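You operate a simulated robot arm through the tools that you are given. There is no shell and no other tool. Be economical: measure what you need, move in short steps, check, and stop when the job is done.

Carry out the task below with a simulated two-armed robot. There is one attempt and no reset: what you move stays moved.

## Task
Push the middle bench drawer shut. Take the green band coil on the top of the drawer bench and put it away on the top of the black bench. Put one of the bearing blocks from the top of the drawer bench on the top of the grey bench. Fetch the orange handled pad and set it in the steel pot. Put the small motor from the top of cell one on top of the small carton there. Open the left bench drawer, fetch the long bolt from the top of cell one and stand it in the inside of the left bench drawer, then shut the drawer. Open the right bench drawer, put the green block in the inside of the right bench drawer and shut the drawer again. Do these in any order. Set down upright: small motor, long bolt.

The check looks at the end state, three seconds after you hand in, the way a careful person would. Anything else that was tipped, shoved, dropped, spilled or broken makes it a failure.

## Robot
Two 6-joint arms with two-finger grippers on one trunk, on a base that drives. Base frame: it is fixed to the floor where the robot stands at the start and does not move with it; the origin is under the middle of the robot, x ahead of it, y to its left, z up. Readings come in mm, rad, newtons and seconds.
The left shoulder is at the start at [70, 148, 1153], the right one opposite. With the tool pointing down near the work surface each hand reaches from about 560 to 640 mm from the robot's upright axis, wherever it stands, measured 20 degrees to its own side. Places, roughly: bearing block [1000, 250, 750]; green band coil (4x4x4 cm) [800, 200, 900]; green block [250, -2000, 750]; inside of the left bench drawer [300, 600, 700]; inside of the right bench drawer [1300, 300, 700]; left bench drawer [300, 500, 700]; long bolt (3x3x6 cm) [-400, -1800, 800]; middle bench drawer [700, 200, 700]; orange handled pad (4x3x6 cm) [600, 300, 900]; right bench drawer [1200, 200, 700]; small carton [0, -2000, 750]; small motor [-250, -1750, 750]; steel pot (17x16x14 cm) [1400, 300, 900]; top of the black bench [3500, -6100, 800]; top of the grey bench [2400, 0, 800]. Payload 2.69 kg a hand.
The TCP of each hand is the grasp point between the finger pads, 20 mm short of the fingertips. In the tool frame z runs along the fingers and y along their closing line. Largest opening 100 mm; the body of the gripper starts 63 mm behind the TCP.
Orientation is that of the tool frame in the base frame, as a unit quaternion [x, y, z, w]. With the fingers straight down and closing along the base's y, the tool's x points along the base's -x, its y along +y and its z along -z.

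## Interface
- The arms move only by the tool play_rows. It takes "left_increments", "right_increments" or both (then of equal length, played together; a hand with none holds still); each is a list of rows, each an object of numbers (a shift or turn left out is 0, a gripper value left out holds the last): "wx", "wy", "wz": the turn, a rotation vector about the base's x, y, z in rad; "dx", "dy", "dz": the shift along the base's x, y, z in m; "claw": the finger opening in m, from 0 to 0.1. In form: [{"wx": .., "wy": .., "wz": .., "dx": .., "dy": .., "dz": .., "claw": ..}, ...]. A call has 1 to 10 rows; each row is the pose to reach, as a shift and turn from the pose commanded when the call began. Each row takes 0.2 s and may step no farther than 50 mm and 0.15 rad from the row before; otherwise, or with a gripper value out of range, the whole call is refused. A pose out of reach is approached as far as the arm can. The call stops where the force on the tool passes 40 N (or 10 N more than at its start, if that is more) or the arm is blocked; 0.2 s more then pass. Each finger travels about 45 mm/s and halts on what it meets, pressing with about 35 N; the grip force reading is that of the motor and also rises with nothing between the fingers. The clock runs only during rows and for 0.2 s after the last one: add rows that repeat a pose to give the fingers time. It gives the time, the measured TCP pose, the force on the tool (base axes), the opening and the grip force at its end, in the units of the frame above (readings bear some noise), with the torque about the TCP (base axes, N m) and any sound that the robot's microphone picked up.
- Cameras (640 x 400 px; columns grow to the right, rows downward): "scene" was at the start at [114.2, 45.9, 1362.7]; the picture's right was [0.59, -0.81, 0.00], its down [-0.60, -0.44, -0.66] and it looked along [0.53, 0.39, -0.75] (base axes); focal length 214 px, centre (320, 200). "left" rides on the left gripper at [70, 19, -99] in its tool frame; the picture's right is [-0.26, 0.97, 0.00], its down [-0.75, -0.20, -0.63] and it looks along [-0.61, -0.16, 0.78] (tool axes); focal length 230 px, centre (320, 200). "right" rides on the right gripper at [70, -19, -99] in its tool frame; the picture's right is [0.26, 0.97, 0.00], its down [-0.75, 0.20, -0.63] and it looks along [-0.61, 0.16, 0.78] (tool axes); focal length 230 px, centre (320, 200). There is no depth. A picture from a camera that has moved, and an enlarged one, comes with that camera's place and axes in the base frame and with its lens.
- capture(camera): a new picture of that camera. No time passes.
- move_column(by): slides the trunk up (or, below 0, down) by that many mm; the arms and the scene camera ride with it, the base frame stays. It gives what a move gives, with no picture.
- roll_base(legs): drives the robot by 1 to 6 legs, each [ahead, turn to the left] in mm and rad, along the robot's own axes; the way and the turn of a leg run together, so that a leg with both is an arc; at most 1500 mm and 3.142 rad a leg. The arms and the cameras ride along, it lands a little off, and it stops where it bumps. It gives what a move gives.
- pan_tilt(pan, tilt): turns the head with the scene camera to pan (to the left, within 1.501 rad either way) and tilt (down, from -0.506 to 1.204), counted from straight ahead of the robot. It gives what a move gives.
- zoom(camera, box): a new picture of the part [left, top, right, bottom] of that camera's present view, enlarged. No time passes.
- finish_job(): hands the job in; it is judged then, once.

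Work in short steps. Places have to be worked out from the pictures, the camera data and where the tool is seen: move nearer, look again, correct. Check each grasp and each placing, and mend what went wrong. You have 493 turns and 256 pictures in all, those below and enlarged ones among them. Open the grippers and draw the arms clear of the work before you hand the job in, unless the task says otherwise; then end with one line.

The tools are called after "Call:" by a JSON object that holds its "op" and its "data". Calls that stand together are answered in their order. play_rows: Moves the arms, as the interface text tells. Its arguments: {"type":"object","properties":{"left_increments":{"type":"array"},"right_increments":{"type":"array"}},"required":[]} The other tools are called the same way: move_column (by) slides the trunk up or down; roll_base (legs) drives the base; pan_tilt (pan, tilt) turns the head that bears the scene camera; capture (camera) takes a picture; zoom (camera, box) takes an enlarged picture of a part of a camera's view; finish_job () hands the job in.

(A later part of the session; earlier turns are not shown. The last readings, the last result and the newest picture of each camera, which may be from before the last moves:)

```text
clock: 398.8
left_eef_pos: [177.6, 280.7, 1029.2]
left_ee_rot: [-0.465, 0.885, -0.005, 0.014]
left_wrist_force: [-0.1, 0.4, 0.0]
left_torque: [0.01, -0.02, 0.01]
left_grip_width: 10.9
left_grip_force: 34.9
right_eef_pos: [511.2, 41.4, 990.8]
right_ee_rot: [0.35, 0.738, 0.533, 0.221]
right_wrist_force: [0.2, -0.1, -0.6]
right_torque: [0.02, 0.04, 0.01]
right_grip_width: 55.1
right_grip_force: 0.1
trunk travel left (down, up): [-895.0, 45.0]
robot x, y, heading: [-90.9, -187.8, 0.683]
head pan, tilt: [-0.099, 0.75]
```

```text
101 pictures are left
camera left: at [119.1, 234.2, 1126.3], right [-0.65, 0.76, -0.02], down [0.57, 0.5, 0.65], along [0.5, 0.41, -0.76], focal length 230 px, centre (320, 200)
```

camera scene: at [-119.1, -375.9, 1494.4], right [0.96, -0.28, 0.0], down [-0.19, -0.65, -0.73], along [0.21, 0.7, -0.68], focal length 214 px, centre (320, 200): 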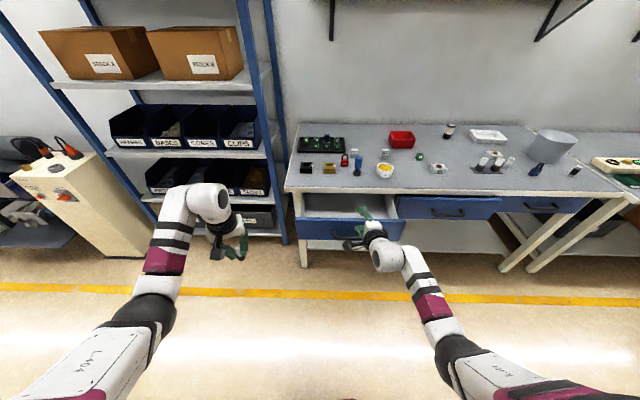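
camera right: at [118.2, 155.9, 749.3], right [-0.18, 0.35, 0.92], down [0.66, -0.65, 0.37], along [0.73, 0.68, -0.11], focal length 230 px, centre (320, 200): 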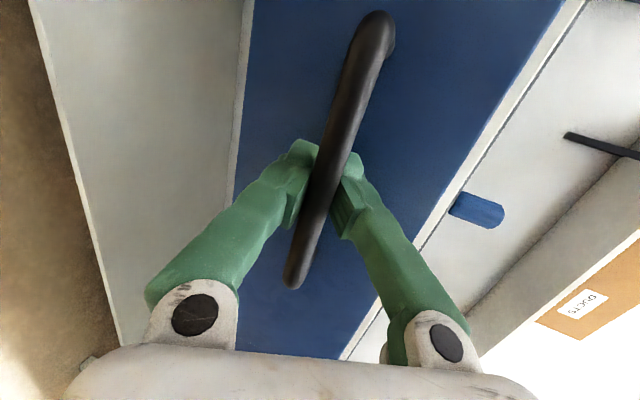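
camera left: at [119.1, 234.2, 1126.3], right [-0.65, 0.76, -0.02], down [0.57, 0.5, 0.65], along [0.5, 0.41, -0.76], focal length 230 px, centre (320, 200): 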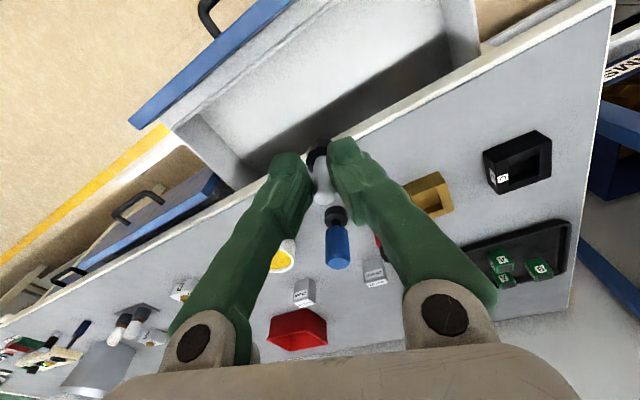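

The bolt hangs over the open drawer. I level the tool and lower the trunk 210 mm, then look.

Call:
{"op": "play_rows", "data": {"left_increments": [{"wx": -0.004, "wy": 0.029}, {"wx": -0.004, "wy": 0.029}]}}

Call:
{"op": "move_column", "data": {"by": -210}}

Call:
{"op": "capture", "data": {"camera": "left"}}

Call:
{"op": "capture", "data": {"camera": "scene"}}

```text
clock: 399.4
left_eef_pos: [180.0, 283.5, 1026.7]
left_ee_rot: [-0.465, 0.885, 0.0, 0.0]
left_wrist_force: [0.1, 0.4, -0.1]
left_torque: [-0.02, 0.01, -0.03]
left_grip_width: 10.8
left_grip_force: 36.0
left hand out of reach, approached as far as the arm can: row 1, 2
right_eef_pos: [511.0, 41.9, 990.1]
right_ee_rot: [0.349, 0.738, 0.533, 0.222]
right_wrist_force: [0.2, -0.4, -0.2]
right_torque: [0.03, 0.02, 0.02]
right_grip_width: 55.2
right_grip_force: 0.0
trunk travel left (down, up): [-895.0, 45.0]
robot x, y, heading: [-92.9, -189.0, 0.685]
head pan, tilt: [-0.099, 0.75]
```

```text
clock: 401.7
left_eef_pos: [181.4, 284.0, 817.2]
left_ee_rot: [-0.465, 0.885, -0.001, 0.0]
left_wrist_force: [-0.7, 0.8, -0.9]
left_torque: [-0.02, 0.01, 0.0]
left_grip_width: 10.7
left_grip_force: 34.6
right_eef_pos: [511.6, 40.7, 781.0]
right_ee_rot: [0.349, 0.738, 0.533, 0.222]
right_wrist_force: [0.3, -0.1, 0.9]
right_torque: [0.03, -0.02, 0.0]
right_grip_width: 55.2
right_grip_force: 0.0
trunk travel left (down, up): [-685.0, 255.0]
robot x, y, heading: [-92.5, -191.2, 0.683]
head pan, tilt: [-0.099, 0.75]
```

```text
100 pictures are left
camera left: at [124.3, 236.2, 915.9], right [-0.65, 0.76, 0.0], down [0.59, 0.5, 0.63], along [0.48, 0.41, -0.78], focal length 230 px, centre (320, 200)
```

left: 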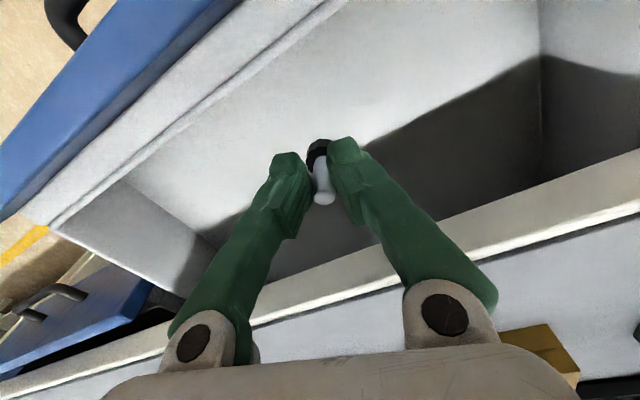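

```text
99 pictures are left
camera scene: at [16.1, -112.6, 1344.4], right [0.55, -0.84, 0.0], down [-0.57, -0.38, -0.73], along [0.61, 0.4, -0.68], focal length 214 px, centre (320, 200)
```

scene: 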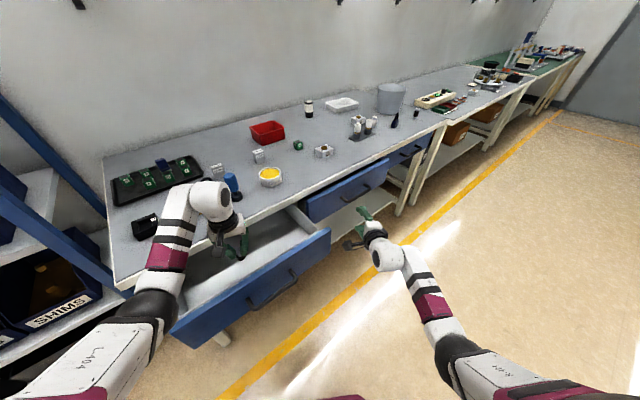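

Inside the drawer, clear all round. I lower 55 mm more and look.

Call:
{"op": "move_column", "data": {"by": -55}}

Call:
{"op": "capture", "data": {"camera": "left"}}

```text
clock: 402.6
left_eef_pos: [180.0, 282.3, 761.6]
left_ee_rot: [-0.465, 0.885, -0.001, 0.0]
left_wrist_force: [0.8, -0.8, -0.8]
left_torque: [-0.03, 0.0, 0.0]
left_grip_width: 10.9
left_grip_force: 35.1
right_eef_pos: [511.1, 39.9, 725.8]
right_ee_rot: [0.349, 0.738, 0.534, 0.222]
right_wrist_force: [0.0, -0.5, -0.1]
right_torque: [0.0, 0.0, -0.01]
right_grip_width: 55.0
right_grip_force: 0.1
trunk travel left (down, up): [-630.0, 310.0]
robot x, y, heading: [-94.5, -190.4, 0.677]
head pan, tilt: [-0.099, 0.75]
```

```text
98 pictures are left
camera left: at [124.2, 236.2, 860.9], right [-0.65, 0.76, 0.0], down [0.59, 0.5, 0.63], along [0.48, 0.41, -0.78], focal length 230 px, centre (320, 200)
```

left: 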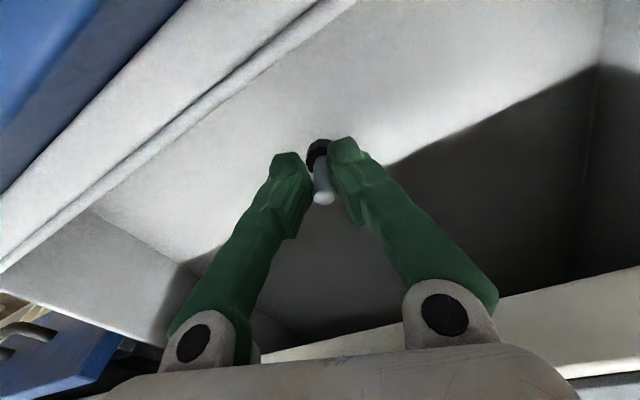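

The drawer floor triangulates near z≈658. I lower 45 mm, then step.

Call:
{"op": "move_column", "data": {"by": -45}}

Call:
{"op": "play_rows", "data": {"left_increments": [{"dz": -0.003}, {"dz": -0.006}, {"dz": -0.009}, {"dz": -0.012}]}}

Call:
{"op": "capture", "data": {"camera": "left"}}

```text
clock: 403.5
left_eef_pos: [180.3, 281.9, 720.8]
left_ee_rot: [-0.464, 0.886, 0.0, 0.005]
left_wrist_force: [0.6, 0.7, 27.2]
left_torque: [0.28, -0.21, -0.01]
left_grip_width: 10.6
left_grip_force: 34.4
right_eef_pos: [510.1, 39.6, 684.9]
right_ee_rot: [0.349, 0.737, 0.535, 0.222]
right_wrist_force: [0.6, 0.1, 0.0]
right_torque: [-0.02, 0.01, -0.02]
right_grip_width: 54.9
right_grip_force: 0.0
trunk travel left (down, up): [-585.0, 355.0]
robot x, y, heading: [-94.4, -189.5, 0.683]
head pan, tilt: [-0.099, 0.75]
```

```text
clock: 404.7
left_eef_pos: [182.0, 284.7, 711.9]
left_ee_rot: [-0.464, 0.886, 0.001, 0.009]
left_wrist_force: [-3.3, 3.2, 24.7]
left_torque: [0.14, 0.09, 0.03]
left_grip_width: 10.9
left_grip_force: 35.2
right_eef_pos: [510.1, 41.3, 682.0]
right_ee_rot: [0.349, 0.738, 0.534, 0.221]
right_wrist_force: [0.2, -0.4, -0.6]
right_torque: [0.0, 0.0, 0.0]
right_grip_width: 55.1
right_grip_force: 0.1
trunk travel left (down, up): [-585.0, 355.0]
robot x, y, heading: [-91.7, -191.6, 0.682]
head pan, tilt: [-0.099, 0.75]
stopped in row 4 (left hand): the force on the tool passed its limit at 41 N (the readings are from after the stop); the commanded pose is now the measured one
```

```text
97 pictures are left
camera left: at [123.9, 236.9, 808.8], right [-0.65, 0.76, 0.0], down [0.58, 0.5, 0.64], along [0.49, 0.42, -0.77], focal length 230 px, centre (320, 200)
```

left: 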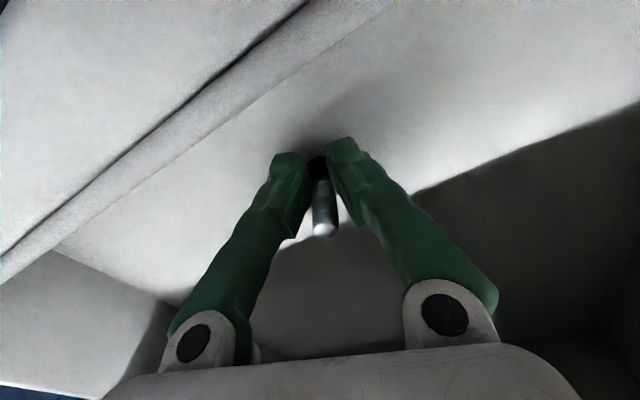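

The bolt is on the drawer floor (it slid a bit in the grip). I ease up 2 mm and open slowly.

Call:
{"op": "play_rows", "data": {"left_increments": [{"dz": 0.002}, {"dz": 0.002, "claw": 0.02}, {"dz": 0.002, "claw": 0.03}, {"dz": 0.002, "claw": 0.045}, {"dz": 0.002, "claw": 0.06}]}}

Call:
{"op": "capture", "data": {"camera": "left"}}

```text
clock: 405.9
left_eef_pos: [181.4, 283.0, 707.6]
left_ee_rot: [-0.465, 0.885, -0.001, 0.003]
left_wrist_force: [0.0, -0.1, 0.7]
left_torque: [0.0, -0.02, 0.0]
left_grip_width: 59.9
left_grip_force: 0.0
right_eef_pos: [511.2, 40.6, 681.6]
right_ee_rot: [0.349, 0.738, 0.533, 0.222]
right_wrist_force: [-0.4, 0.5, -0.1]
right_torque: [-0.02, 0.0, 0.02]
right_grip_width: 55.2
right_grip_force: 0.1
trunk travel left (down, up): [-585.0, 355.0]
robot x, y, heading: [-90.8, -189.3, 0.686]
head pan, tilt: [-0.099, 0.75]
```

```text
96 pictures are left
camera left: at [125.3, 236.6, 807.0], right [-0.65, 0.76, 0.0], down [0.59, 0.5, 0.63], along [0.48, 0.41, -0.77], focal length 230 px, centre (320, 200)
```

left: 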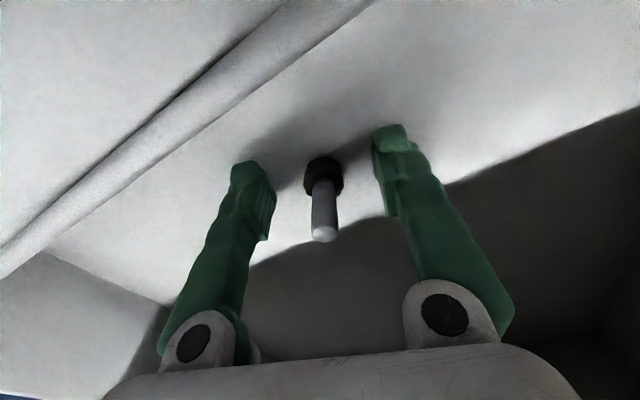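

The bolt stands upright in the drawer. I raise the trunk 220 mm slowly out of the drawer and verify.

Call:
{"op": "move_column", "data": {"by": 60}}

Call:
{"op": "move_column", "data": {"by": 160}}

Call:
{"op": "capture", "data": {"camera": "left"}}

```text
clock: 406.9
left_eef_pos: [181.7, 285.1, 768.9]
left_ee_rot: [-0.464, 0.886, -0.001, 0.003]
left_wrist_force: [0.0, -0.4, 0.3]
left_torque: [0.01, -0.03, -0.03]
left_grip_width: 60.0
left_grip_force: 0.1
right_eef_pos: [511.8, 41.2, 741.1]
right_ee_rot: [0.35, 0.738, 0.533, 0.22]
right_wrist_force: [0.4, 0.0, 0.1]
right_torque: [0.01, -0.01, -0.01]
right_grip_width: 55.2
right_grip_force: 0.0
trunk travel left (down, up): [-645.0, 295.0]
robot x, y, heading: [-96.7, -183.9, 0.679]
head pan, tilt: [-0.099, 0.75]
```

```text
clock: 408.7
left_eef_pos: [181.7, 285.5, 928.0]
left_ee_rot: [-0.463, 0.886, -0.001, 0.002]
left_wrist_force: [0.1, -0.2, -0.5]
left_torque: [-0.03, -0.03, 0.03]
left_grip_width: 59.8
left_grip_force: 0.0
right_eef_pos: [511.0, 41.9, 901.2]
right_ee_rot: [0.349, 0.738, 0.533, 0.221]
right_wrist_force: [0.4, 0.3, 0.7]
right_torque: [0.02, 0.0, -0.02]
right_grip_width: 55.1
right_grip_force: 0.0
trunk travel left (down, up): [-805.0, 135.0]
robot x, y, heading: [-95.4, -188.6, 0.685]
head pan, tilt: [-0.099, 0.75]
```

```text
95 pictures are left
camera left: at [125.8, 237.4, 1027.1], right [-0.65, 0.76, 0.0], down [0.59, 0.5, 0.63], along [0.48, 0.41, -0.77], focal length 230 px, centre (320, 200)
```

left: 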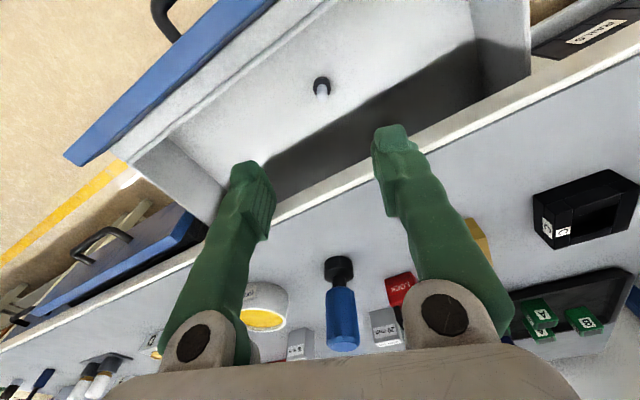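

Bolt stands fine. Now to close: I raise a bit, turn left, reverse, and square up to the drawer front.

Call:
{"op": "move_column", "data": {"by": 50}}

Call:
{"op": "roll_base", "data": {"legs": [[0, 0.452]]}}

Call:
{"op": "roll_base", "data": {"legs": [[-264, 0]]}}

Call:
{"op": "roll_base", "data": {"legs": [[0, 0.125]]}}

Call:
{"op": "capture", "data": {"camera": "scene"}}

```text
clock: 409.6
left_eef_pos: [182.4, 285.5, 978.7]
left_ee_rot: [-0.464, 0.886, 0.0, 0.003]
left_wrist_force: [-0.1, -0.1, 0.6]
left_torque: [0.01, -0.02, -0.03]
left_grip_width: 60.1
left_grip_force: 0.0
right_eef_pos: [511.2, 41.1, 950.7]
right_ee_rot: [0.349, 0.738, 0.533, 0.221]
right_wrist_force: [0.3, 0.3, -0.5]
right_torque: [0.0, 0.0, 0.0]
right_grip_width: 55.2
right_grip_force: 0.1
trunk travel left (down, up): [-855.0, 85.0]
robot x, y, heading: [-94.0, -187.8, 0.68]
head pan, tilt: [-0.099, 0.75]
```

```text
clock: 411.3
left_eef_pos: [-52.1, 357.7, 978.2]
left_ee_rot: [-0.651, 0.759, -0.001, 0.003]
left_wrist_force: [-0.1, -0.8, 0.4]
left_torque: [-0.01, 0.01, -0.02]
left_grip_width: 59.9
left_grip_force: 0.1
right_eef_pos: [351.4, 280.9, 950.0]
right_ee_rot: [0.175, 0.797, 0.57, 0.095]
right_wrist_force: [0.5, 0.0, -0.3]
right_torque: [0.0, 0.01, 0.02]
right_grip_width: 54.8
right_grip_force: 0.1
trunk travel left (down, up): [-855.0, 85.0]
robot x, y, heading: [-90.6, -187.7, 1.129]
head pan, tilt: [-0.099, 0.75]
```

```text
clock: 413.2
left_eef_pos: [-158.8, 126.8, 976.9]
left_ee_rot: [-0.65, 0.76, 0.001, 0.002]
left_wrist_force: [0.0, 0.5, 0.2]
left_torque: [-0.03, -0.01, 0.01]
left_grip_width: 59.9
left_grip_force: 0.2
right_eef_pos: [243.1, 50.9, 950.2]
right_ee_rot: [0.177, 0.798, 0.568, 0.096]
right_wrist_force: [0.3, 0.7, -0.9]
right_torque: [0.0, -0.04, 0.03]
right_grip_width: 55.1
right_grip_force: 0.2
trunk travel left (down, up): [-855.0, 85.0]
robot x, y, heading: [-203.5, -421.1, 1.13]
head pan, tilt: [-0.099, 0.75]
```

```text
clock: 414.1
left_eef_pos: [-226.4, 124.5, 979.4]
left_ee_rot: [-0.696, 0.718, 0.002, 0.003]
left_wrist_force: [1.0, -0.1, -0.5]
left_torque: [0.02, 0.0, 0.01]
left_grip_width: 60.1
left_grip_force: 0.0
right_eef_pos: [183.7, 98.6, 949.6]
right_ee_rot: [0.127, 0.807, 0.573, 0.06]
right_wrist_force: [0.5, -0.2, 0.5]
right_torque: [-0.01, 0.04, 0.02]
right_grip_width: 54.9
right_grip_force: 0.0
trunk travel left (down, up): [-855.0, 85.0]
robot x, y, heading: [-201.2, -421.7, 1.257]
head pan, tilt: [-0.099, 0.75]
```

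```text
94 pictures are left
camera scene: at [-148.0, -299.3, 1514.3], right [0.92, -0.4, 0.0], down [-0.28, -0.62, -0.73], along [0.29, 0.67, -0.68], focal length 214 px, centre (320, 200)
```

scene: 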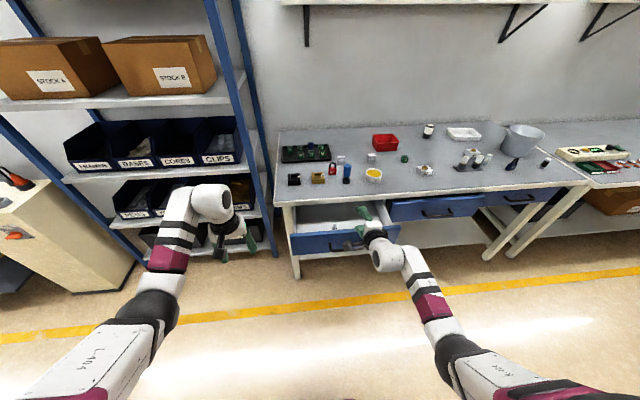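

I close the right fingers and lower so that the tips meet the drawer front just above the handle.

Call:
{"op": "play_rows", "data": {"right_increments": [{"claw": 0.03}, {"claw": 0.0}, {"claw": 0.0}, {"claw": 0.0}]}}

Call:
{"op": "move_column", "data": {"by": -175}}

Call:
{"op": "roll_base", "data": {"legs": [[45, 0]]}}

Call:
{"op": "capture", "data": {"camera": "right"}}

Call:
{"op": "zoom", "data": {"camera": "scene", "box": [270, 180, 450, 280]}}

```text
clock: 415.1
left_eef_pos: [-226.7, 125.1, 979.6]
left_ee_rot: [-0.696, 0.718, 0.001, 0.003]
left_wrist_force: [0.0, 0.2, -0.1]
left_torque: [-0.02, -0.02, -0.02]
left_grip_width: 60.2
left_grip_force: 0.0
right_eef_pos: [181.8, 99.3, 950.2]
right_ee_rot: [0.126, 0.807, 0.574, 0.061]
right_wrist_force: [1.0, 0.9, -0.6]
right_torque: [0.02, 0.0, -0.01]
right_grip_width: 0.1
right_grip_force: 24.4
trunk travel left (down, up): [-855.0, 85.0]
robot x, y, heading: [-201.7, -422.7, 1.253]
head pan, tilt: [-0.099, 0.75]
```

```text
clock: 417.1
left_eef_pos: [-228.1, 125.5, 802.6]
left_ee_rot: [-0.696, 0.718, 0.001, 0.003]
left_wrist_force: [-1.4, -0.8, -0.2]
left_torque: [0.05, 0.0, 0.03]
left_grip_width: 59.9
left_grip_force: 0.0
right_eef_pos: [181.8, 99.7, 775.5]
right_ee_rot: [0.127, 0.807, 0.573, 0.06]
right_wrist_force: [0.6, -0.2, -0.2]
right_torque: [-0.02, -0.01, 0.03]
right_grip_width: 0.0
right_grip_force: 29.6
trunk travel left (down, up): [-680.0, 260.0]
robot x, y, heading: [-203.3, -425.0, 1.255]
head pan, tilt: [-0.099, 0.75]
```

```text
clock: 418.0
left_eef_pos: [-215.6, 163.2, 808.8]
left_ee_rot: [-0.696, 0.718, 0.002, 0.008]
left_wrist_force: [-0.5, 0.0, -0.2]
left_torque: [0.08, -0.03, -0.01]
left_grip_width: 59.9
left_grip_force: 0.0
right_eef_pos: [193.6, 135.4, 781.5]
right_ee_rot: [0.126, 0.804, 0.578, 0.063]
right_wrist_force: [-0.4, 0.0, 0.4]
right_torque: [-0.05, 0.03, 0.01]
right_grip_width: 0.0
right_grip_force: 29.5
trunk travel left (down, up): [-680.0, 260.0]
robot x, y, heading: [-187.5, -377.6, 1.252]
head pan, tilt: [-0.099, 0.75]
```

```text
93 pictures are left
camera right: at [99.9, 59.9, 799.3], right [-0.12, 0.36, 0.92], down [0.59, -0.72, 0.36], along [0.8, 0.59, -0.13], focal length 230 px, centre (320, 200)
```

right: 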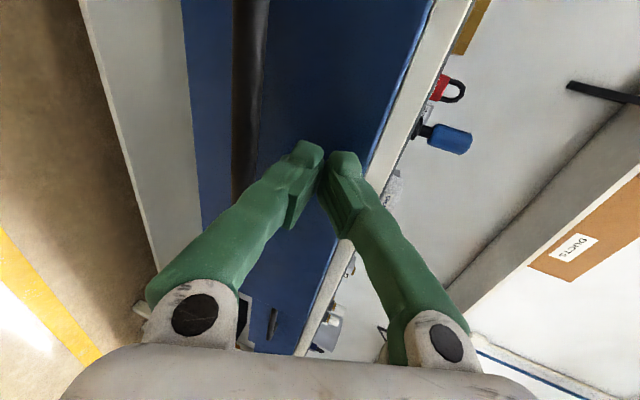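

```text
3.56 times, centred on (360, 230) of scene
camera zoom: at [-141.1, -265.3, 1340.5], right [0.92, -0.4, 0.0], down [-0.27, -0.62, -0.74], along [0.3, 0.67, -0.68], focal length 763 px, centre (178, 93)
```

zoom: 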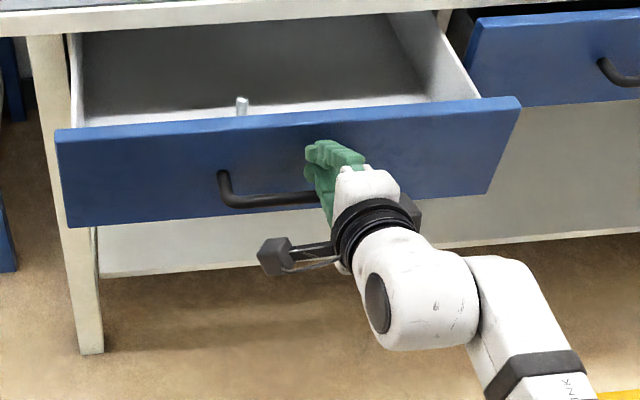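

The tips are just before the face, above the handle. I push in 45 mm legs.

Call:
{"op": "roll_base", "data": {"legs": [[45, 0]]}}

Call:
{"op": "roll_base", "data": {"legs": [[45, 0]]}}

Call:
{"op": "zoom", "data": {"camera": "scene", "box": [270, 180, 450, 280]}}

```text
clock: 418.9
left_eef_pos: [-200.3, 207.2, 808.5]
left_ee_rot: [-0.696, 0.718, 0.003, 0.006]
left_wrist_force: [-0.3, -0.4, 0.5]
left_torque: [0.06, -0.03, -0.01]
left_grip_width: 59.9
left_grip_force: 0.1
right_eef_pos: [208.5, 181.3, 779.3]
right_ee_rot: [0.126, 0.806, 0.576, 0.062]
right_wrist_force: [-0.5, -0.4, -0.7]
right_torque: [0.01, 0.01, 0.0]
right_grip_width: 0.2
right_grip_force: 29.6
trunk travel left (down, up): [-680.0, 260.0]
robot x, y, heading: [-170.6, -335.3, 1.259]
head pan, tilt: [-0.099, 0.75]
```

```text
clock: 419.8
left_eef_pos: [-188.6, 248.6, 808.1]
left_ee_rot: [-0.696, 0.718, 0.002, 0.006]
left_wrist_force: [0.2, 0.2, 0.1]
left_torque: [0.02, 0.02, -0.03]
left_grip_width: 60.1
left_grip_force: 0.1
right_eef_pos: [222.1, 222.3, 779.8]
right_ee_rot: [0.126, 0.806, 0.576, 0.063]
right_wrist_force: [0.3, -0.5, 1.3]
right_torque: [-0.04, -0.02, -0.01]
right_grip_width: 0.0
right_grip_force: 29.7
trunk travel left (down, up): [-680.0, 260.0]
robot x, y, heading: [-158.0, -295.4, 1.254]
head pan, tilt: [-0.099, 0.75]
```

```text
3.56 times, centred on (360, 230) of scene
camera zoom: at [-112.4, -177.7, 1340.3], right [0.91, -0.4, 0.0], down [-0.27, -0.62, -0.74], along [0.3, 0.67, -0.68], focal length 763 px, centre (178, 93)
```

zoom: 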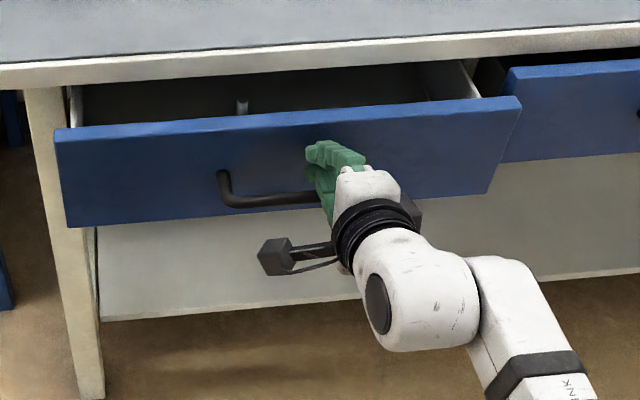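

Call:
{"op": "roll_base", "data": {"legs": [[35, 0]]}}

Call:
{"op": "roll_base", "data": {"legs": [[35, 0]]}}

Call:
{"op": "roll_base", "data": {"legs": [[25, 0]]}}

Call:
{"op": "zoom", "data": {"camera": "scene", "box": [270, 160, 450, 280]}}

```text
clock: 420.7
left_eef_pos: [-177.0, 284.1, 806.1]
left_ee_rot: [-0.697, 0.717, 0.001, 0.006]
left_wrist_force: [-0.6, -0.7, -0.3]
left_torque: [0.02, 0.01, 0.0]
left_grip_width: 60.1
left_grip_force: 0.0
right_eef_pos: [233.1, 257.0, 777.2]
right_ee_rot: [0.127, 0.806, 0.575, 0.062]
right_wrist_force: [0.3, -0.1, 0.4]
right_torque: [-0.03, 0.0, -0.01]
right_grip_width: 0.0
right_grip_force: 29.3
trunk travel left (down, up): [-680.0, 260.0]
robot x, y, heading: [-151.6, -258.7, 1.256]
head pan, tilt: [-0.099, 0.75]
```

```text
clock: 421.5
left_eef_pos: [-166.1, 315.7, 805.8]
left_ee_rot: [-0.696, 0.718, 0.002, 0.005]
left_wrist_force: [1.4, 0.4, 0.3]
left_torque: [0.04, -0.01, -0.03]
left_grip_width: 59.9
left_grip_force: 0.1
right_eef_pos: [243.6, 288.9, 778.1]
right_ee_rot: [0.127, 0.805, 0.576, 0.061]
right_wrist_force: [-0.6, -0.2, 0.1]
right_torque: [0.0, 0.01, 0.04]
right_grip_width: 0.1
right_grip_force: 30.0
trunk travel left (down, up): [-680.0, 260.0]
robot x, y, heading: [-136.5, -224.7, 1.257]
head pan, tilt: [-0.099, 0.75]
```

```text
clock: 422.4
left_eef_pos: [-157.9, 341.1, 804.0]
left_ee_rot: [-0.697, 0.717, 0.001, 0.005]
left_wrist_force: [1.1, -1.2, 0.6]
left_torque: [0.06, -0.03, 0.03]
left_grip_width: 60.3
left_grip_force: 0.2
right_eef_pos: [250.9, 315.2, 777.0]
right_ee_rot: [0.126, 0.806, 0.575, 0.062]
right_wrist_force: [0.6, -0.3, 0.1]
right_torque: [-0.01, 0.0, 0.02]
right_grip_width: 0.0
right_grip_force: 29.8
trunk travel left (down, up): [-680.0, 260.0]
robot x, y, heading: [-128.8, -205.5, 1.254]
head pan, tilt: [-0.099, 0.75]
```

```text
3.33 times, centred on (360, 220) of scene
camera zoom: at [-81.5, -83.0, 1339.7], right [0.92, -0.4, 0.0], down [-0.27, -0.62, -0.73], along [0.3, 0.67, -0.68], focal length 715 px, centre (187, 133)
```

zoom: 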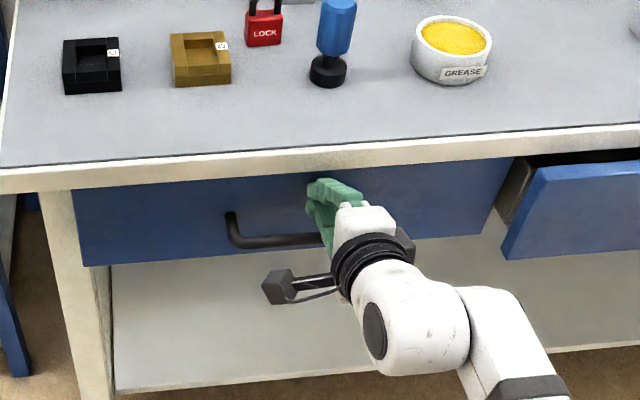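

About 20 mm remain. I push slowly with the arm in 3 mm steps until it meets the stop.

Call:
{"op": "play_rows", "data": {"right_increments": [{"dx": 0.001, "dy": 0.003}, {"dx": 0.002, "dy": 0.006}, {"dx": 0.003, "dy": 0.009}, {"dx": 0.004, "dy": 0.012}, {"dx": 0.005, "dy": 0.015}, {"dx": 0.006, "dy": 0.018}, {"dx": 0.007, "dy": 0.021}, {"dx": 0.0075, "dy": 0.023}]}}

```text
clock: 424.1
left_eef_pos: [-157.6, 342.0, 803.2]
left_ee_rot: [-0.696, 0.718, 0.001, 0.004]
left_wrist_force: [-0.5, -0.6, 0.7]
left_torque: [0.03, -0.03, 0.02]
left_grip_width: 60.0
left_grip_force: 0.0
right_eef_pos: [261.4, 337.4, 775.1]
right_ee_rot: [0.127, 0.807, 0.574, 0.063]
right_wrist_force: [0.5, -0.6, -0.2]
right_torque: [0.03, 0.02, -0.06]
right_grip_width: 0.1
right_grip_force: 29.2
trunk travel left (down, up): [-680.0, 260.0]
robot x, y, heading: [-133.4, -203.3, 1.255]
head pan, tilt: [-0.099, 0.75]
```

Call:
{"op": "play_rows", "data": {"right_increments": [{"dx": 0.001, "dy": 0.002}, {"dx": 0.0015, "dy": 0.004}, {"dx": 0.002, "dy": 0.006}, {"dx": 0.0025, "dy": 0.008}, {"dx": 0.003, "dy": 0.01}, {"dx": 0.004, "dy": 0.012}]}}

Call:
{"op": "capture", "data": {"camera": "right"}}

Call:
{"op": "zoom", "data": {"camera": "scene", "box": [270, 160, 450, 280]}}

```text
clock: 425.5
left_eef_pos: [-159.5, 338.9, 806.3]
left_ee_rot: [-0.696, 0.718, 0.001, 0.007]
left_wrist_force: [0.5, 0.2, 0.3]
left_torque: [-0.03, 0.01, 0.03]
left_grip_width: 59.9
left_grip_force: 0.1
right_eef_pos: [261.8, 342.5, 774.2]
right_ee_rot: [0.129, 0.808, 0.571, 0.062]
right_wrist_force: [-8.7, -20.4, 9.4]
right_torque: [0.2, -0.09, -0.17]
right_grip_width: 0.1
right_grip_force: 29.7
trunk travel left (down, up): [-680.0, 260.0]
robot x, y, heading: [-133.4, -206.5, 1.255]
head pan, tilt: [-0.099, 0.75]
stopped in row 6 (right hand): the force on the tool passed its limit at 42 N (the readings are from after the stop); the commanded pose is now the measured one
```

```text
89 pictures are left
camera right: at [167.7, 266.0, 794.7], right [-0.12, 0.38, 0.92], down [0.59, -0.72, 0.37], along [0.8, 0.59, -0.14], focal length 230 px, centre (320, 200)
```

right: 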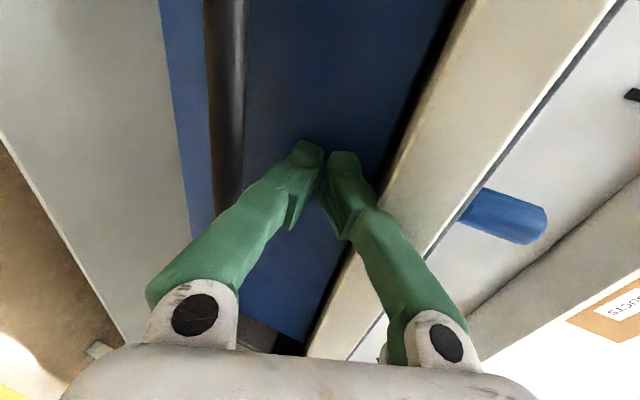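

```text
3.33 times, centred on (360, 220) of scene
camera zoom: at [-83.9, -88.0, 1340.5], right [0.91, -0.41, 0.0], down [-0.28, -0.62, -0.74], along [0.3, 0.67, -0.68], focal length 715 px, centre (187, 133)
```

zoom: 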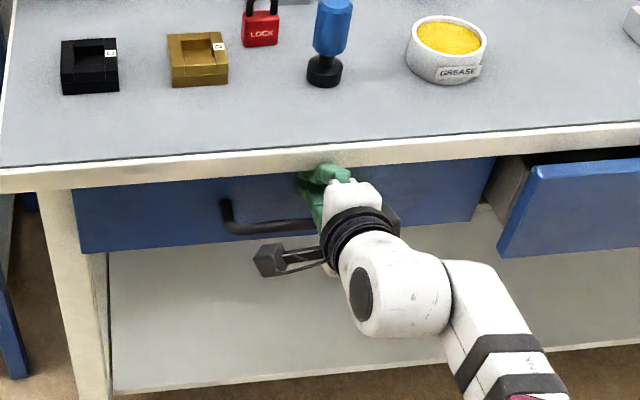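

At the stop. I hold a moment, then retreat slowly and check whether it stays shut.

Call:
{"op": "play_rows", "data": {"right_increments": [{"dx": 0}, {"dx": 0}, {"dx": -0.0005, "dy": -0.002}, {"dx": -0.001, "dy": -0.004}, {"dx": -0.002, "dy": -0.006}, {"dx": -0.003, "dy": -0.01}, {"dx": -0.005, "dy": -0.016}, {"dx": -0.008, "dy": -0.025}, {"dx": -0.012, "dy": -0.038}]}}

Call:
{"op": "zoom", "data": {"camera": "scene", "box": [270, 160, 450, 280]}}

```text
clock: 427.5
left_eef_pos: [-159.0, 341.7, 803.9]
left_ee_rot: [-0.697, 0.717, 0.001, 0.003]
left_wrist_force: [0.0, -0.2, 1.0]
left_torque: [-0.02, 0.03, 0.0]
left_grip_width: 60.3
left_grip_force: 0.1
right_eef_pos: [250.7, 308.2, 770.6]
right_ee_rot: [0.127, 0.81, 0.569, 0.061]
right_wrist_force: [0.2, -0.5, -0.2]
right_torque: [0.01, 0.0, -0.02]
right_grip_width: 0.1
right_grip_force: 29.1
trunk travel left (down, up): [-680.0, 260.0]
robot x, y, heading: [-129.6, -202.2, 1.257]
head pan, tilt: [-0.099, 0.75]
```

```text
3.33 times, centred on (360, 220) of scene
camera zoom: at [-80.6, -81.9, 1339.5], right [0.91, -0.41, 0.0], down [-0.28, -0.62, -0.73], along [0.3, 0.67, -0.68], focal length 715 px, centre (187, 133)
```

zoom: 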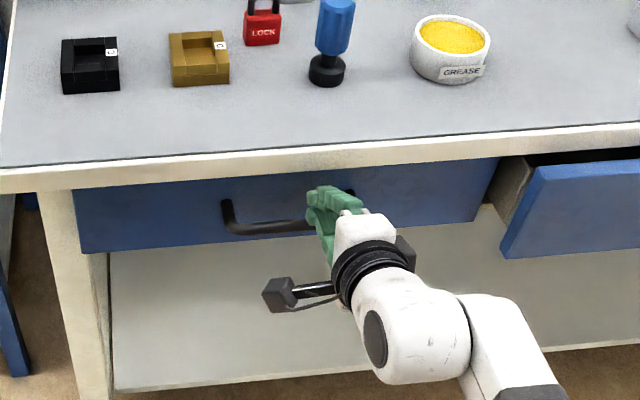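

The left drawer stays shut. Next I close the middle drawer: back off, move 475 mm along the bench, and face it again.

Call:
{"op": "roll_base", "data": {"legs": [[-75, 0]]}}

Call:
{"op": "roll_base", "data": {"legs": [[-75, 0], [0, -1.566], [475, 0], [0, 1.571]]}}

Call:
{"op": "capture", "data": {"camera": "scene"}}

```text
clock: 428.5
left_eef_pos: [-180.5, 270.0, 803.2]
left_ee_rot: [-0.695, 0.719, 0.001, 0.003]
left_wrist_force: [-0.4, -1.4, -0.1]
left_torque: [0.02, 0.03, 0.02]
left_grip_width: 59.9
left_grip_force: 0.1
right_eef_pos: [227.2, 238.2, 771.3]
right_ee_rot: [0.128, 0.81, 0.569, 0.061]
right_wrist_force: [-0.3, -0.1, 0.6]
right_torque: [-0.01, 0.03, -0.02]
right_grip_width: 0.0
right_grip_force: 29.7
trunk travel left (down, up): [-680.0, 260.0]
robot x, y, heading: [-153.1, -275.7, 1.255]
head pan, tilt: [-0.099, 0.75]
```

```text
clock: 439.5
left_eef_pos: [234.1, 65.3, 803.7]
left_ee_rot: [-0.706, 0.708, 0.001, 0.005]
left_wrist_force: [0.2, -1.0, 0.0]
left_torque: [-0.02, 0.01, 0.01]
left_grip_width: 59.7
left_grip_force: 0.1
right_eef_pos: [643.4, 43.0, 770.7]
right_ee_rot: [0.117, 0.811, 0.57, 0.054]
right_wrist_force: [-0.6, 0.6, 0.1]
right_torque: [-0.01, 0.0, 0.0]
right_grip_width: 0.0
right_grip_force: 29.6
trunk travel left (down, up): [-680.0, 260.0]
robot x, y, heading: [273.8, -478.7, 1.281]
head pan, tilt: [-0.099, 0.75]
```

```text
86 pictures are left
camera scene: at [321.6, -356.0, 1339.4], right [0.92, -0.38, 0.0], down [-0.26, -0.63, -0.73], along [0.28, 0.68, -0.68], focal length 214 px, centre (320, 200)
```

scene: 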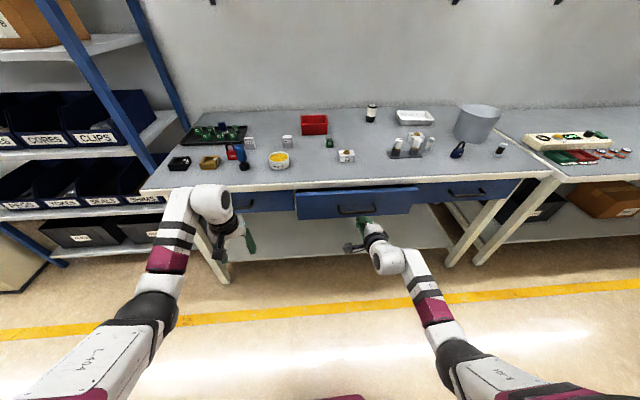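

Aligned at u≈600. I raise 5 mm and advance.

Call:
{"op": "move_column", "data": {"by": 6}}

Call:
{"op": "roll_base", "data": {"legs": [[50, 0]]}}

Call:
{"op": "roll_base", "data": {"legs": [[50, 0]]}}

Call:
{"op": "capture", "data": {"camera": "right"}}

```text
clock: 440.1
left_eef_pos: [233.3, 64.8, 809.7]
left_ee_rot: [-0.706, 0.708, 0.001, 0.003]
left_wrist_force: [0.1, 0.6, 0.0]
left_torque: [-0.01, 0.01, -0.02]
left_grip_width: 60.2
left_grip_force: 0.1
right_eef_pos: [641.8, 43.6, 776.4]
right_ee_rot: [0.117, 0.812, 0.569, 0.053]
right_wrist_force: [0.2, -0.4, -0.1]
right_torque: [0.01, -0.04, 0.0]
right_grip_width: 0.0
right_grip_force: 29.7
trunk travel left (down, up): [-686.0, 254.0]
robot x, y, heading: [276.3, -481.4, 1.281]
head pan, tilt: [-0.099, 0.75]
```

```text
clock: 441.0
left_eef_pos: [245.3, 105.0, 815.3]
left_ee_rot: [-0.706, 0.708, 0.004, 0.009]
left_wrist_force: [0.3, -0.3, 0.1]
left_torque: [0.05, 0.0, 0.0]
left_grip_width: 60.2
left_grip_force: 0.0
right_eef_pos: [655.0, 83.2, 783.6]
right_ee_rot: [0.116, 0.809, 0.574, 0.054]
right_wrist_force: [-0.6, -0.6, 0.6]
right_torque: [-0.04, 0.03, 0.01]
right_grip_width: 0.0
right_grip_force: 29.2
trunk travel left (down, up): [-686.0, 254.0]
robot x, y, heading: [290.9, -432.4, 1.277]
head pan, tilt: [-0.099, 0.75]
```

```text
clock: 441.9
left_eef_pos: [260.7, 155.9, 813.6]
left_ee_rot: [-0.706, 0.708, 0.003, 0.007]
left_wrist_force: [0.2, -0.6, 0.2]
left_torque: [0.05, -0.04, 0.0]
left_grip_width: 60.2
left_grip_force: 0.1
right_eef_pos: [669.9, 132.7, 781.6]
right_ee_rot: [0.118, 0.81, 0.573, 0.054]
right_wrist_force: [-1.2, -0.9, 0.1]
right_torque: [0.0, 0.0, 0.01]
right_grip_width: 0.2
right_grip_force: 28.7
trunk travel left (down, up): [-686.0, 254.0]
robot x, y, heading: [303.2, -384.3, 1.279]
head pan, tilt: [-0.099, 0.75]
```

```text
85 pictures are left
camera right: at [578.9, 54.7, 800.5], right [-0.13, 0.37, 0.92], down [0.61, -0.7, 0.37], along [0.78, 0.61, -0.14], focal length 230 px, centre (320, 200)
```

right: 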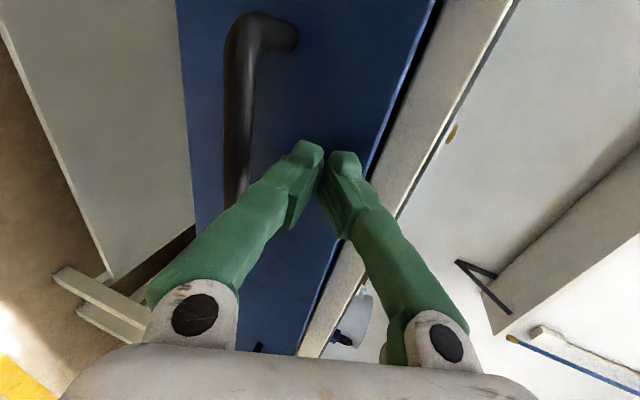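

Call:
{"op": "roll_base", "data": {"legs": [[35, 0]]}}

Call:
{"op": "play_rows", "data": {"right_increments": [{"dx": 0.001, "dy": 0.004}, {"dx": 0.0025, "dy": 0.008}, {"dx": 0.004, "dy": 0.012}, {"dx": 0.005, "dy": 0.015}, {"dx": 0.006, "dy": 0.018}, {"dx": 0.007, "dy": 0.021}, {"dx": 0.008, "dy": 0.024}, {"dx": 0.009, "dy": 0.027}, {"dx": 0.01, "dy": 0.03}, {"dx": 0.011, "dy": 0.033}]}}

```text
clock: 442.8
left_eef_pos: [270.7, 190.2, 811.9]
left_ee_rot: [-0.707, 0.708, 0.002, 0.007]
left_wrist_force: [-0.4, -0.1, 0.7]
left_torque: [0.05, -0.04, 0.0]
left_grip_width: 60.0
left_grip_force: 0.0
right_eef_pos: [681.6, 166.9, 779.0]
right_ee_rot: [0.118, 0.81, 0.572, 0.053]
right_wrist_force: [0.5, -0.8, -0.3]
right_torque: [0.0, 0.0, -0.02]
right_grip_width: 0.0
right_grip_force: 29.4
trunk travel left (down, up): [-686.0, 254.0]
robot x, y, heading: [309.2, -351.1, 1.282]
head pan, tilt: [-0.099, 0.75]
```

```text
clock: 445.0
left_eef_pos: [271.0, 191.6, 811.1]
left_ee_rot: [-0.706, 0.708, 0.002, 0.006]
left_wrist_force: [0.6, -0.2, -0.1]
left_torque: [0.03, -0.01, 0.03]
left_grip_width: 60.0
left_grip_force: 0.1
right_eef_pos: [692.2, 199.8, 776.4]
right_ee_rot: [0.118, 0.811, 0.57, 0.054]
right_wrist_force: [-4.5, -7.0, -2.7]
right_torque: [0.19, -0.07, 0.05]
right_grip_width: 0.1
right_grip_force: 29.6
trunk travel left (down, up): [-686.0, 254.0]
robot x, y, heading: [315.8, -348.7, 1.285]
head pan, tilt: [-0.099, 0.75]
```

Call:
{"op": "play_rows", "data": {"right_increments": [{"dx": 0.001, "dy": 0.002}, {"dx": 0.001, "dy": 0.004}, {"dx": 0.002, "dy": 0.006}, {"dx": 0.002, "dy": 0.008}, {"dx": 0.003, "dy": 0.01}]}}

Call:
{"op": "play_rows", "data": {"right_increments": [{"dx": 0}, {"dx": 0}, {"dx": -0.0005, "dy": -0.002}, {"dx": -0.001, "dy": -0.004}, {"dx": -0.002, "dy": -0.008}, {"dx": -0.004, "dy": -0.014}, {"dx": -0.007, "dy": -0.023}, {"dx": -0.012, "dy": -0.038}]}}

Call:
{"op": "capture", "data": {"camera": "scene"}}

```text
clock: 445.9
left_eef_pos: [269.3, 188.8, 813.8]
left_ee_rot: [-0.705, 0.709, 0.002, 0.008]
left_wrist_force: [-0.5, 0.0, 0.6]
left_torque: [0.0, 0.02, 0.02]
left_grip_width: 59.8
left_grip_force: 0.1
right_eef_pos: [693.3, 201.9, 775.0]
right_ee_rot: [0.12, 0.813, 0.568, 0.055]
right_wrist_force: [-5.0, -18.2, 7.4]
right_torque: [0.27, 0.0, -0.11]
right_grip_width: 0.0
right_grip_force: 29.4
trunk travel left (down, up): [-686.0, 254.0]
robot x, y, heading: [312.2, -349.4, 1.278]
head pan, tilt: [-0.099, 0.75]
stopped in row 4 (right hand): the force on the tool passed its limit at 42 N (the readings are from after the stop); the commanded pose is now the measured one
```

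```text
clock: 447.7
left_eef_pos: [272.4, 191.4, 811.6]
left_ee_rot: [-0.705, 0.709, 0.002, 0.006]
left_wrist_force: [-0.2, -0.1, -0.6]
left_torque: [0.04, 0.01, 0.0]
left_grip_width: 60.2
left_grip_force: 0.0
right_eef_pos: [681.7, 166.9, 773.3]
right_ee_rot: [0.12, 0.814, 0.566, 0.054]
right_wrist_force: [-0.3, 0.8, -0.3]
right_torque: [0.01, -0.02, 0.01]
right_grip_width: 0.0
right_grip_force: 29.5
trunk travel left (down, up): [-686.0, 254.0]
robot x, y, heading: [312.4, -351.2, 1.277]
head pan, tilt: [-0.099, 0.75]
```

```text
84 pictures are left
camera scene: at [360.2, -228.9, 1345.5], right [0.92, -0.38, 0.0], down [-0.26, -0.63, -0.73], along [0.28, 0.68, -0.68], focal length 214 px, centre (320, 200)
```

scene: 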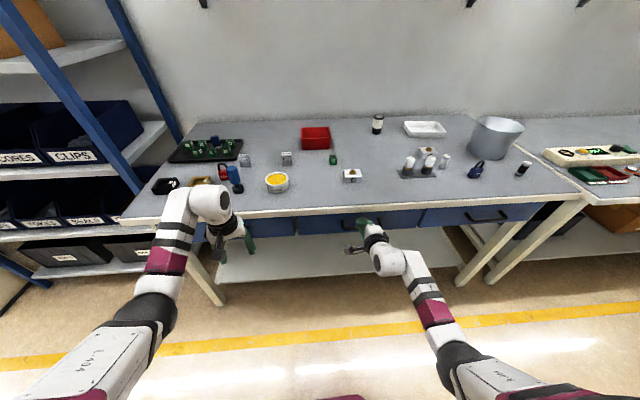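

All drawers are now flush. With the right hand still posed for gripping, I move to the right drawer (handle u≈1084) to open it.

Call:
{"op": "roll_base", "data": {"legs": [[-75, 0]]}}

Call:
{"op": "roll_base", "data": {"legs": [[-75, 0], [0, -1.586], [481, 0], [0, 1.571]]}}

Call:
{"op": "play_rows", "data": {"right_increments": [{"claw": 0.03}, {"claw": 0.055}, {"claw": 0.055}, {"claw": 0.055}]}}

Call:
{"op": "capture", "data": {"camera": "scene"}}

```text
clock: 448.7
left_eef_pos: [250.2, 122.3, 810.8]
left_ee_rot: [-0.706, 0.708, 0.002, 0.004]
left_wrist_force: [0.7, 0.0, 0.9]
left_torque: [0.0, -0.04, -0.01]
left_grip_width: 60.2
left_grip_force: 0.1
right_eef_pos: [660.5, 97.9, 772.3]
right_ee_rot: [0.119, 0.814, 0.565, 0.054]
right_wrist_force: [-0.2, -0.3, 0.8]
right_torque: [0.0, 0.02, -0.02]
right_grip_width: 0.0
right_grip_force: 29.9
trunk travel left (down, up): [-686.0, 254.0]
robot x, y, heading: [291.4, -422.4, 1.281]
head pan, tilt: [-0.099, 0.75]
```

```text
clock: 460.0
left_eef_pos: [671.8, -95.3, 811.3]
left_ee_rot: [0.719, -0.695, -0.001, -0.005]
left_wrist_force: [0.7, 0.1, -0.1]
left_torque: [0.02, -0.02, -0.02]
left_grip_width: 60.1
left_grip_force: 0.0
right_eef_pos: [1082.5, -104.5, 771.4]
right_ee_rot: [0.103, 0.816, 0.567, 0.042]
right_wrist_force: [0.5, 0.2, 0.4]
right_torque: [0.0, 0.0, 0.01]
right_grip_width: 0.2
right_grip_force: 29.1
trunk travel left (down, up): [-686.0, 254.0]
robot x, y, heading: [736.3, -637.4, 1.317]
head pan, tilt: [-0.099, 0.75]
```

```text
clock: 461.0
left_eef_pos: [670.5, -95.5, 810.8]
left_ee_rot: [0.72, -0.694, -0.002, -0.005]
left_wrist_force: [0.8, -0.3, 0.1]
left_torque: [-0.02, -0.03, -0.01]
left_grip_width: 59.9
left_grip_force: 0.1
right_eef_pos: [1083.3, -104.3, 771.2]
right_ee_rot: [0.103, 0.816, 0.567, 0.043]
right_wrist_force: [0.3, -1.0, 0.3]
right_torque: [-0.02, -0.01, -0.01]
right_grip_width: 55.0
right_grip_force: 0.1
trunk travel left (down, up): [-686.0, 254.0]
robot x, y, heading: [738.2, -641.3, 1.312]
head pan, tilt: [-0.099, 0.75]
```

```text
83 pictures are left
camera scene: at [776.8, -511.6, 1345.4], right [0.94, -0.35, 0.0], down [-0.24, -0.64, -0.73], along [0.25, 0.69, -0.68], focal length 214 px, centre (320, 200)
```

scene: 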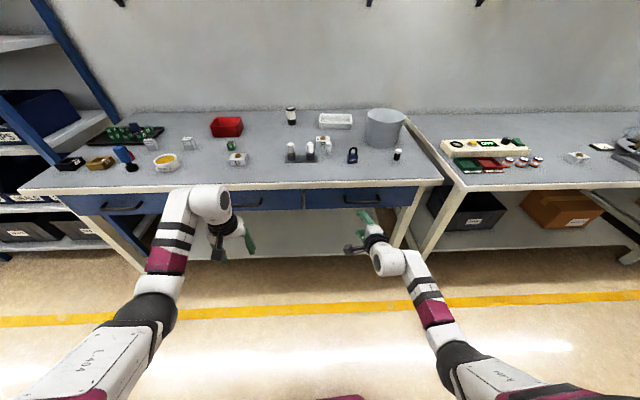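

Call:
{"op": "zoom", "data": {"camera": "scene", "box": [290, 170, 450, 270]}}

Call:
{"op": "move_column", "data": {"by": -31}}

Call:
{"op": "capture", "data": {"camera": "right"}}

```text
4.00 times, centred on (370, 220) of scene
camera zoom: at [776.8, -511.6, 1345.4], right [0.94, -0.35, 0.0], down [-0.24, -0.64, -0.73], along [0.25, 0.69, -0.68], focal length 858 px, centre (120, 120)
```

zoom: 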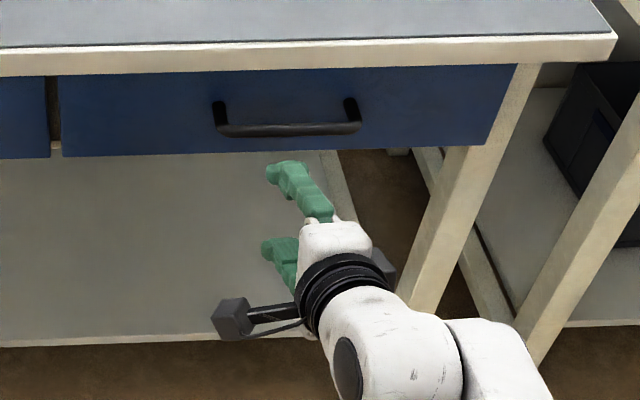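

```text
clock: 461.8
left_eef_pos: [671.7, -95.5, 780.4]
left_ee_rot: [0.72, -0.694, -0.002, -0.005]
left_wrist_force: [-0.3, -0.4, 0.2]
left_torque: [0.03, -0.02, 0.0]
left_grip_width: 59.8
left_grip_force: 0.1
right_eef_pos: [1082.3, -104.3, 741.3]
right_ee_rot: [0.103, 0.816, 0.567, 0.043]
right_wrist_force: [-0.1, -0.3, 0.7]
right_torque: [0.0, 0.02, 0.02]
right_grip_width: 54.9
right_grip_force: 0.1
trunk travel left (down, up): [-655.0, 285.0]
robot x, y, heading: [735.7, -639.3, 1.318]
head pan, tilt: [-0.099, 0.75]
```

```text
81 pictures are left
camera right: at [994.3, -185.6, 762.6], right [-0.14, 0.38, 0.91], down [0.64, -0.67, 0.37], along [0.76, 0.64, -0.15], focal length 230 px, centre (320, 200)
```

right: 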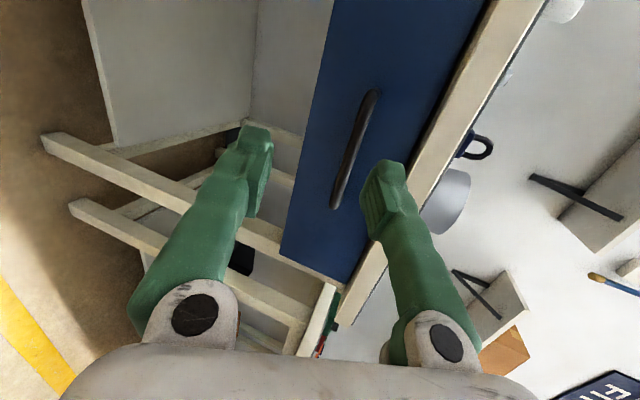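

The bar spans u 1028–1163 at z≈737. I turn right 0.05 to centre on it, then advance in short legs.

Call:
{"op": "roll_base", "data": {"legs": [[0, -0.05]]}}

Call:
{"op": "roll_base", "data": {"legs": [[65, 0]]}}

Call:
{"op": "roll_base", "data": {"legs": [[55, 0]]}}

Call:
{"op": "capture", "data": {"camera": "right"}}

```text
clock: 462.6
left_eef_pos: [696.8, -92.8, 779.1]
left_ee_rot: [-0.703, 0.711, 0.001, 0.006]
left_wrist_force: [-0.3, 0.4, -0.4]
left_torque: [-0.01, 0.01, 0.01]
left_grip_width: 60.2
left_grip_force: 0.0
right_eef_pos: [1107.1, -121.6, 741.3]
right_ee_rot: [0.123, 0.814, 0.565, 0.056]
right_wrist_force: [0.1, 0.3, -0.1]
right_torque: [0.02, 0.0, 0.0]
right_grip_width: 55.3
right_grip_force: 0.0
trunk travel left (down, up): [-655.0, 285.0]
robot x, y, heading: [733.2, -637.8, 1.268]
head pan, tilt: [-0.099, 0.75]
```

```text
clock: 463.6
left_eef_pos: [715.8, -38.0, 785.0]
left_ee_rot: [-0.703, 0.712, 0.005, 0.009]
left_wrist_force: [-0.2, 0.1, -0.2]
left_torque: [0.01, -0.02, -0.04]
left_grip_width: 59.8
left_grip_force: 0.1
right_eef_pos: [1127.1, -65.0, 746.5]
right_ee_rot: [0.123, 0.811, 0.569, 0.057]
right_wrist_force: [0.2, -0.1, 0.9]
right_torque: [-0.01, -0.03, 0.02]
right_grip_width: 55.0
right_grip_force: 0.0
trunk travel left (down, up): [-655.0, 285.0]
robot x, y, heading: [752.4, -573.6, 1.267]
head pan, tilt: [-0.099, 0.75]
```

```text
clock: 464.5
left_eef_pos: [732.2, 19.5, 782.6]
left_ee_rot: [-0.702, 0.712, 0.003, 0.007]
left_wrist_force: [-0.7, 0.0, 0.6]
left_torque: [0.04, -0.03, -0.01]
left_grip_width: 60.0
left_grip_force: 0.0
right_eef_pos: [1144.4, -10.4, 744.5]
right_ee_rot: [0.122, 0.812, 0.568, 0.057]
right_wrist_force: [-0.1, -0.4, -0.6]
right_torque: [-0.01, 0.0, 0.03]
right_grip_width: 55.1
right_grip_force: 0.1
trunk travel left (down, up): [-655.0, 285.0]
robot x, y, heading: [770.2, -520.5, 1.272]
head pan, tilt: [-0.099, 0.75]
```

```text
80 pictures are left
camera right: at [1051.5, -87.7, 764.9], right [-0.12, 0.38, 0.92], down [0.6, -0.71, 0.37], along [0.79, 0.6, -0.15], focal length 230 px, centre (320, 200)
```

right: 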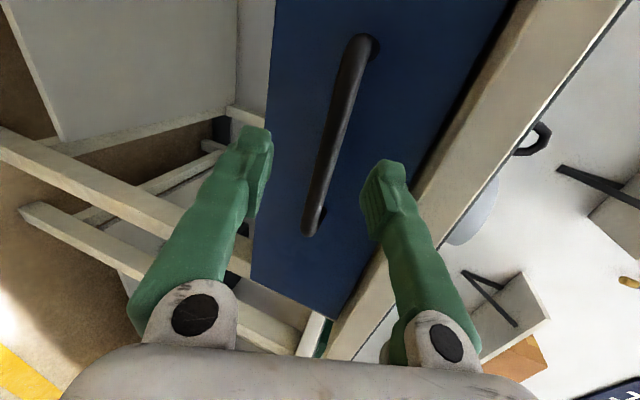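

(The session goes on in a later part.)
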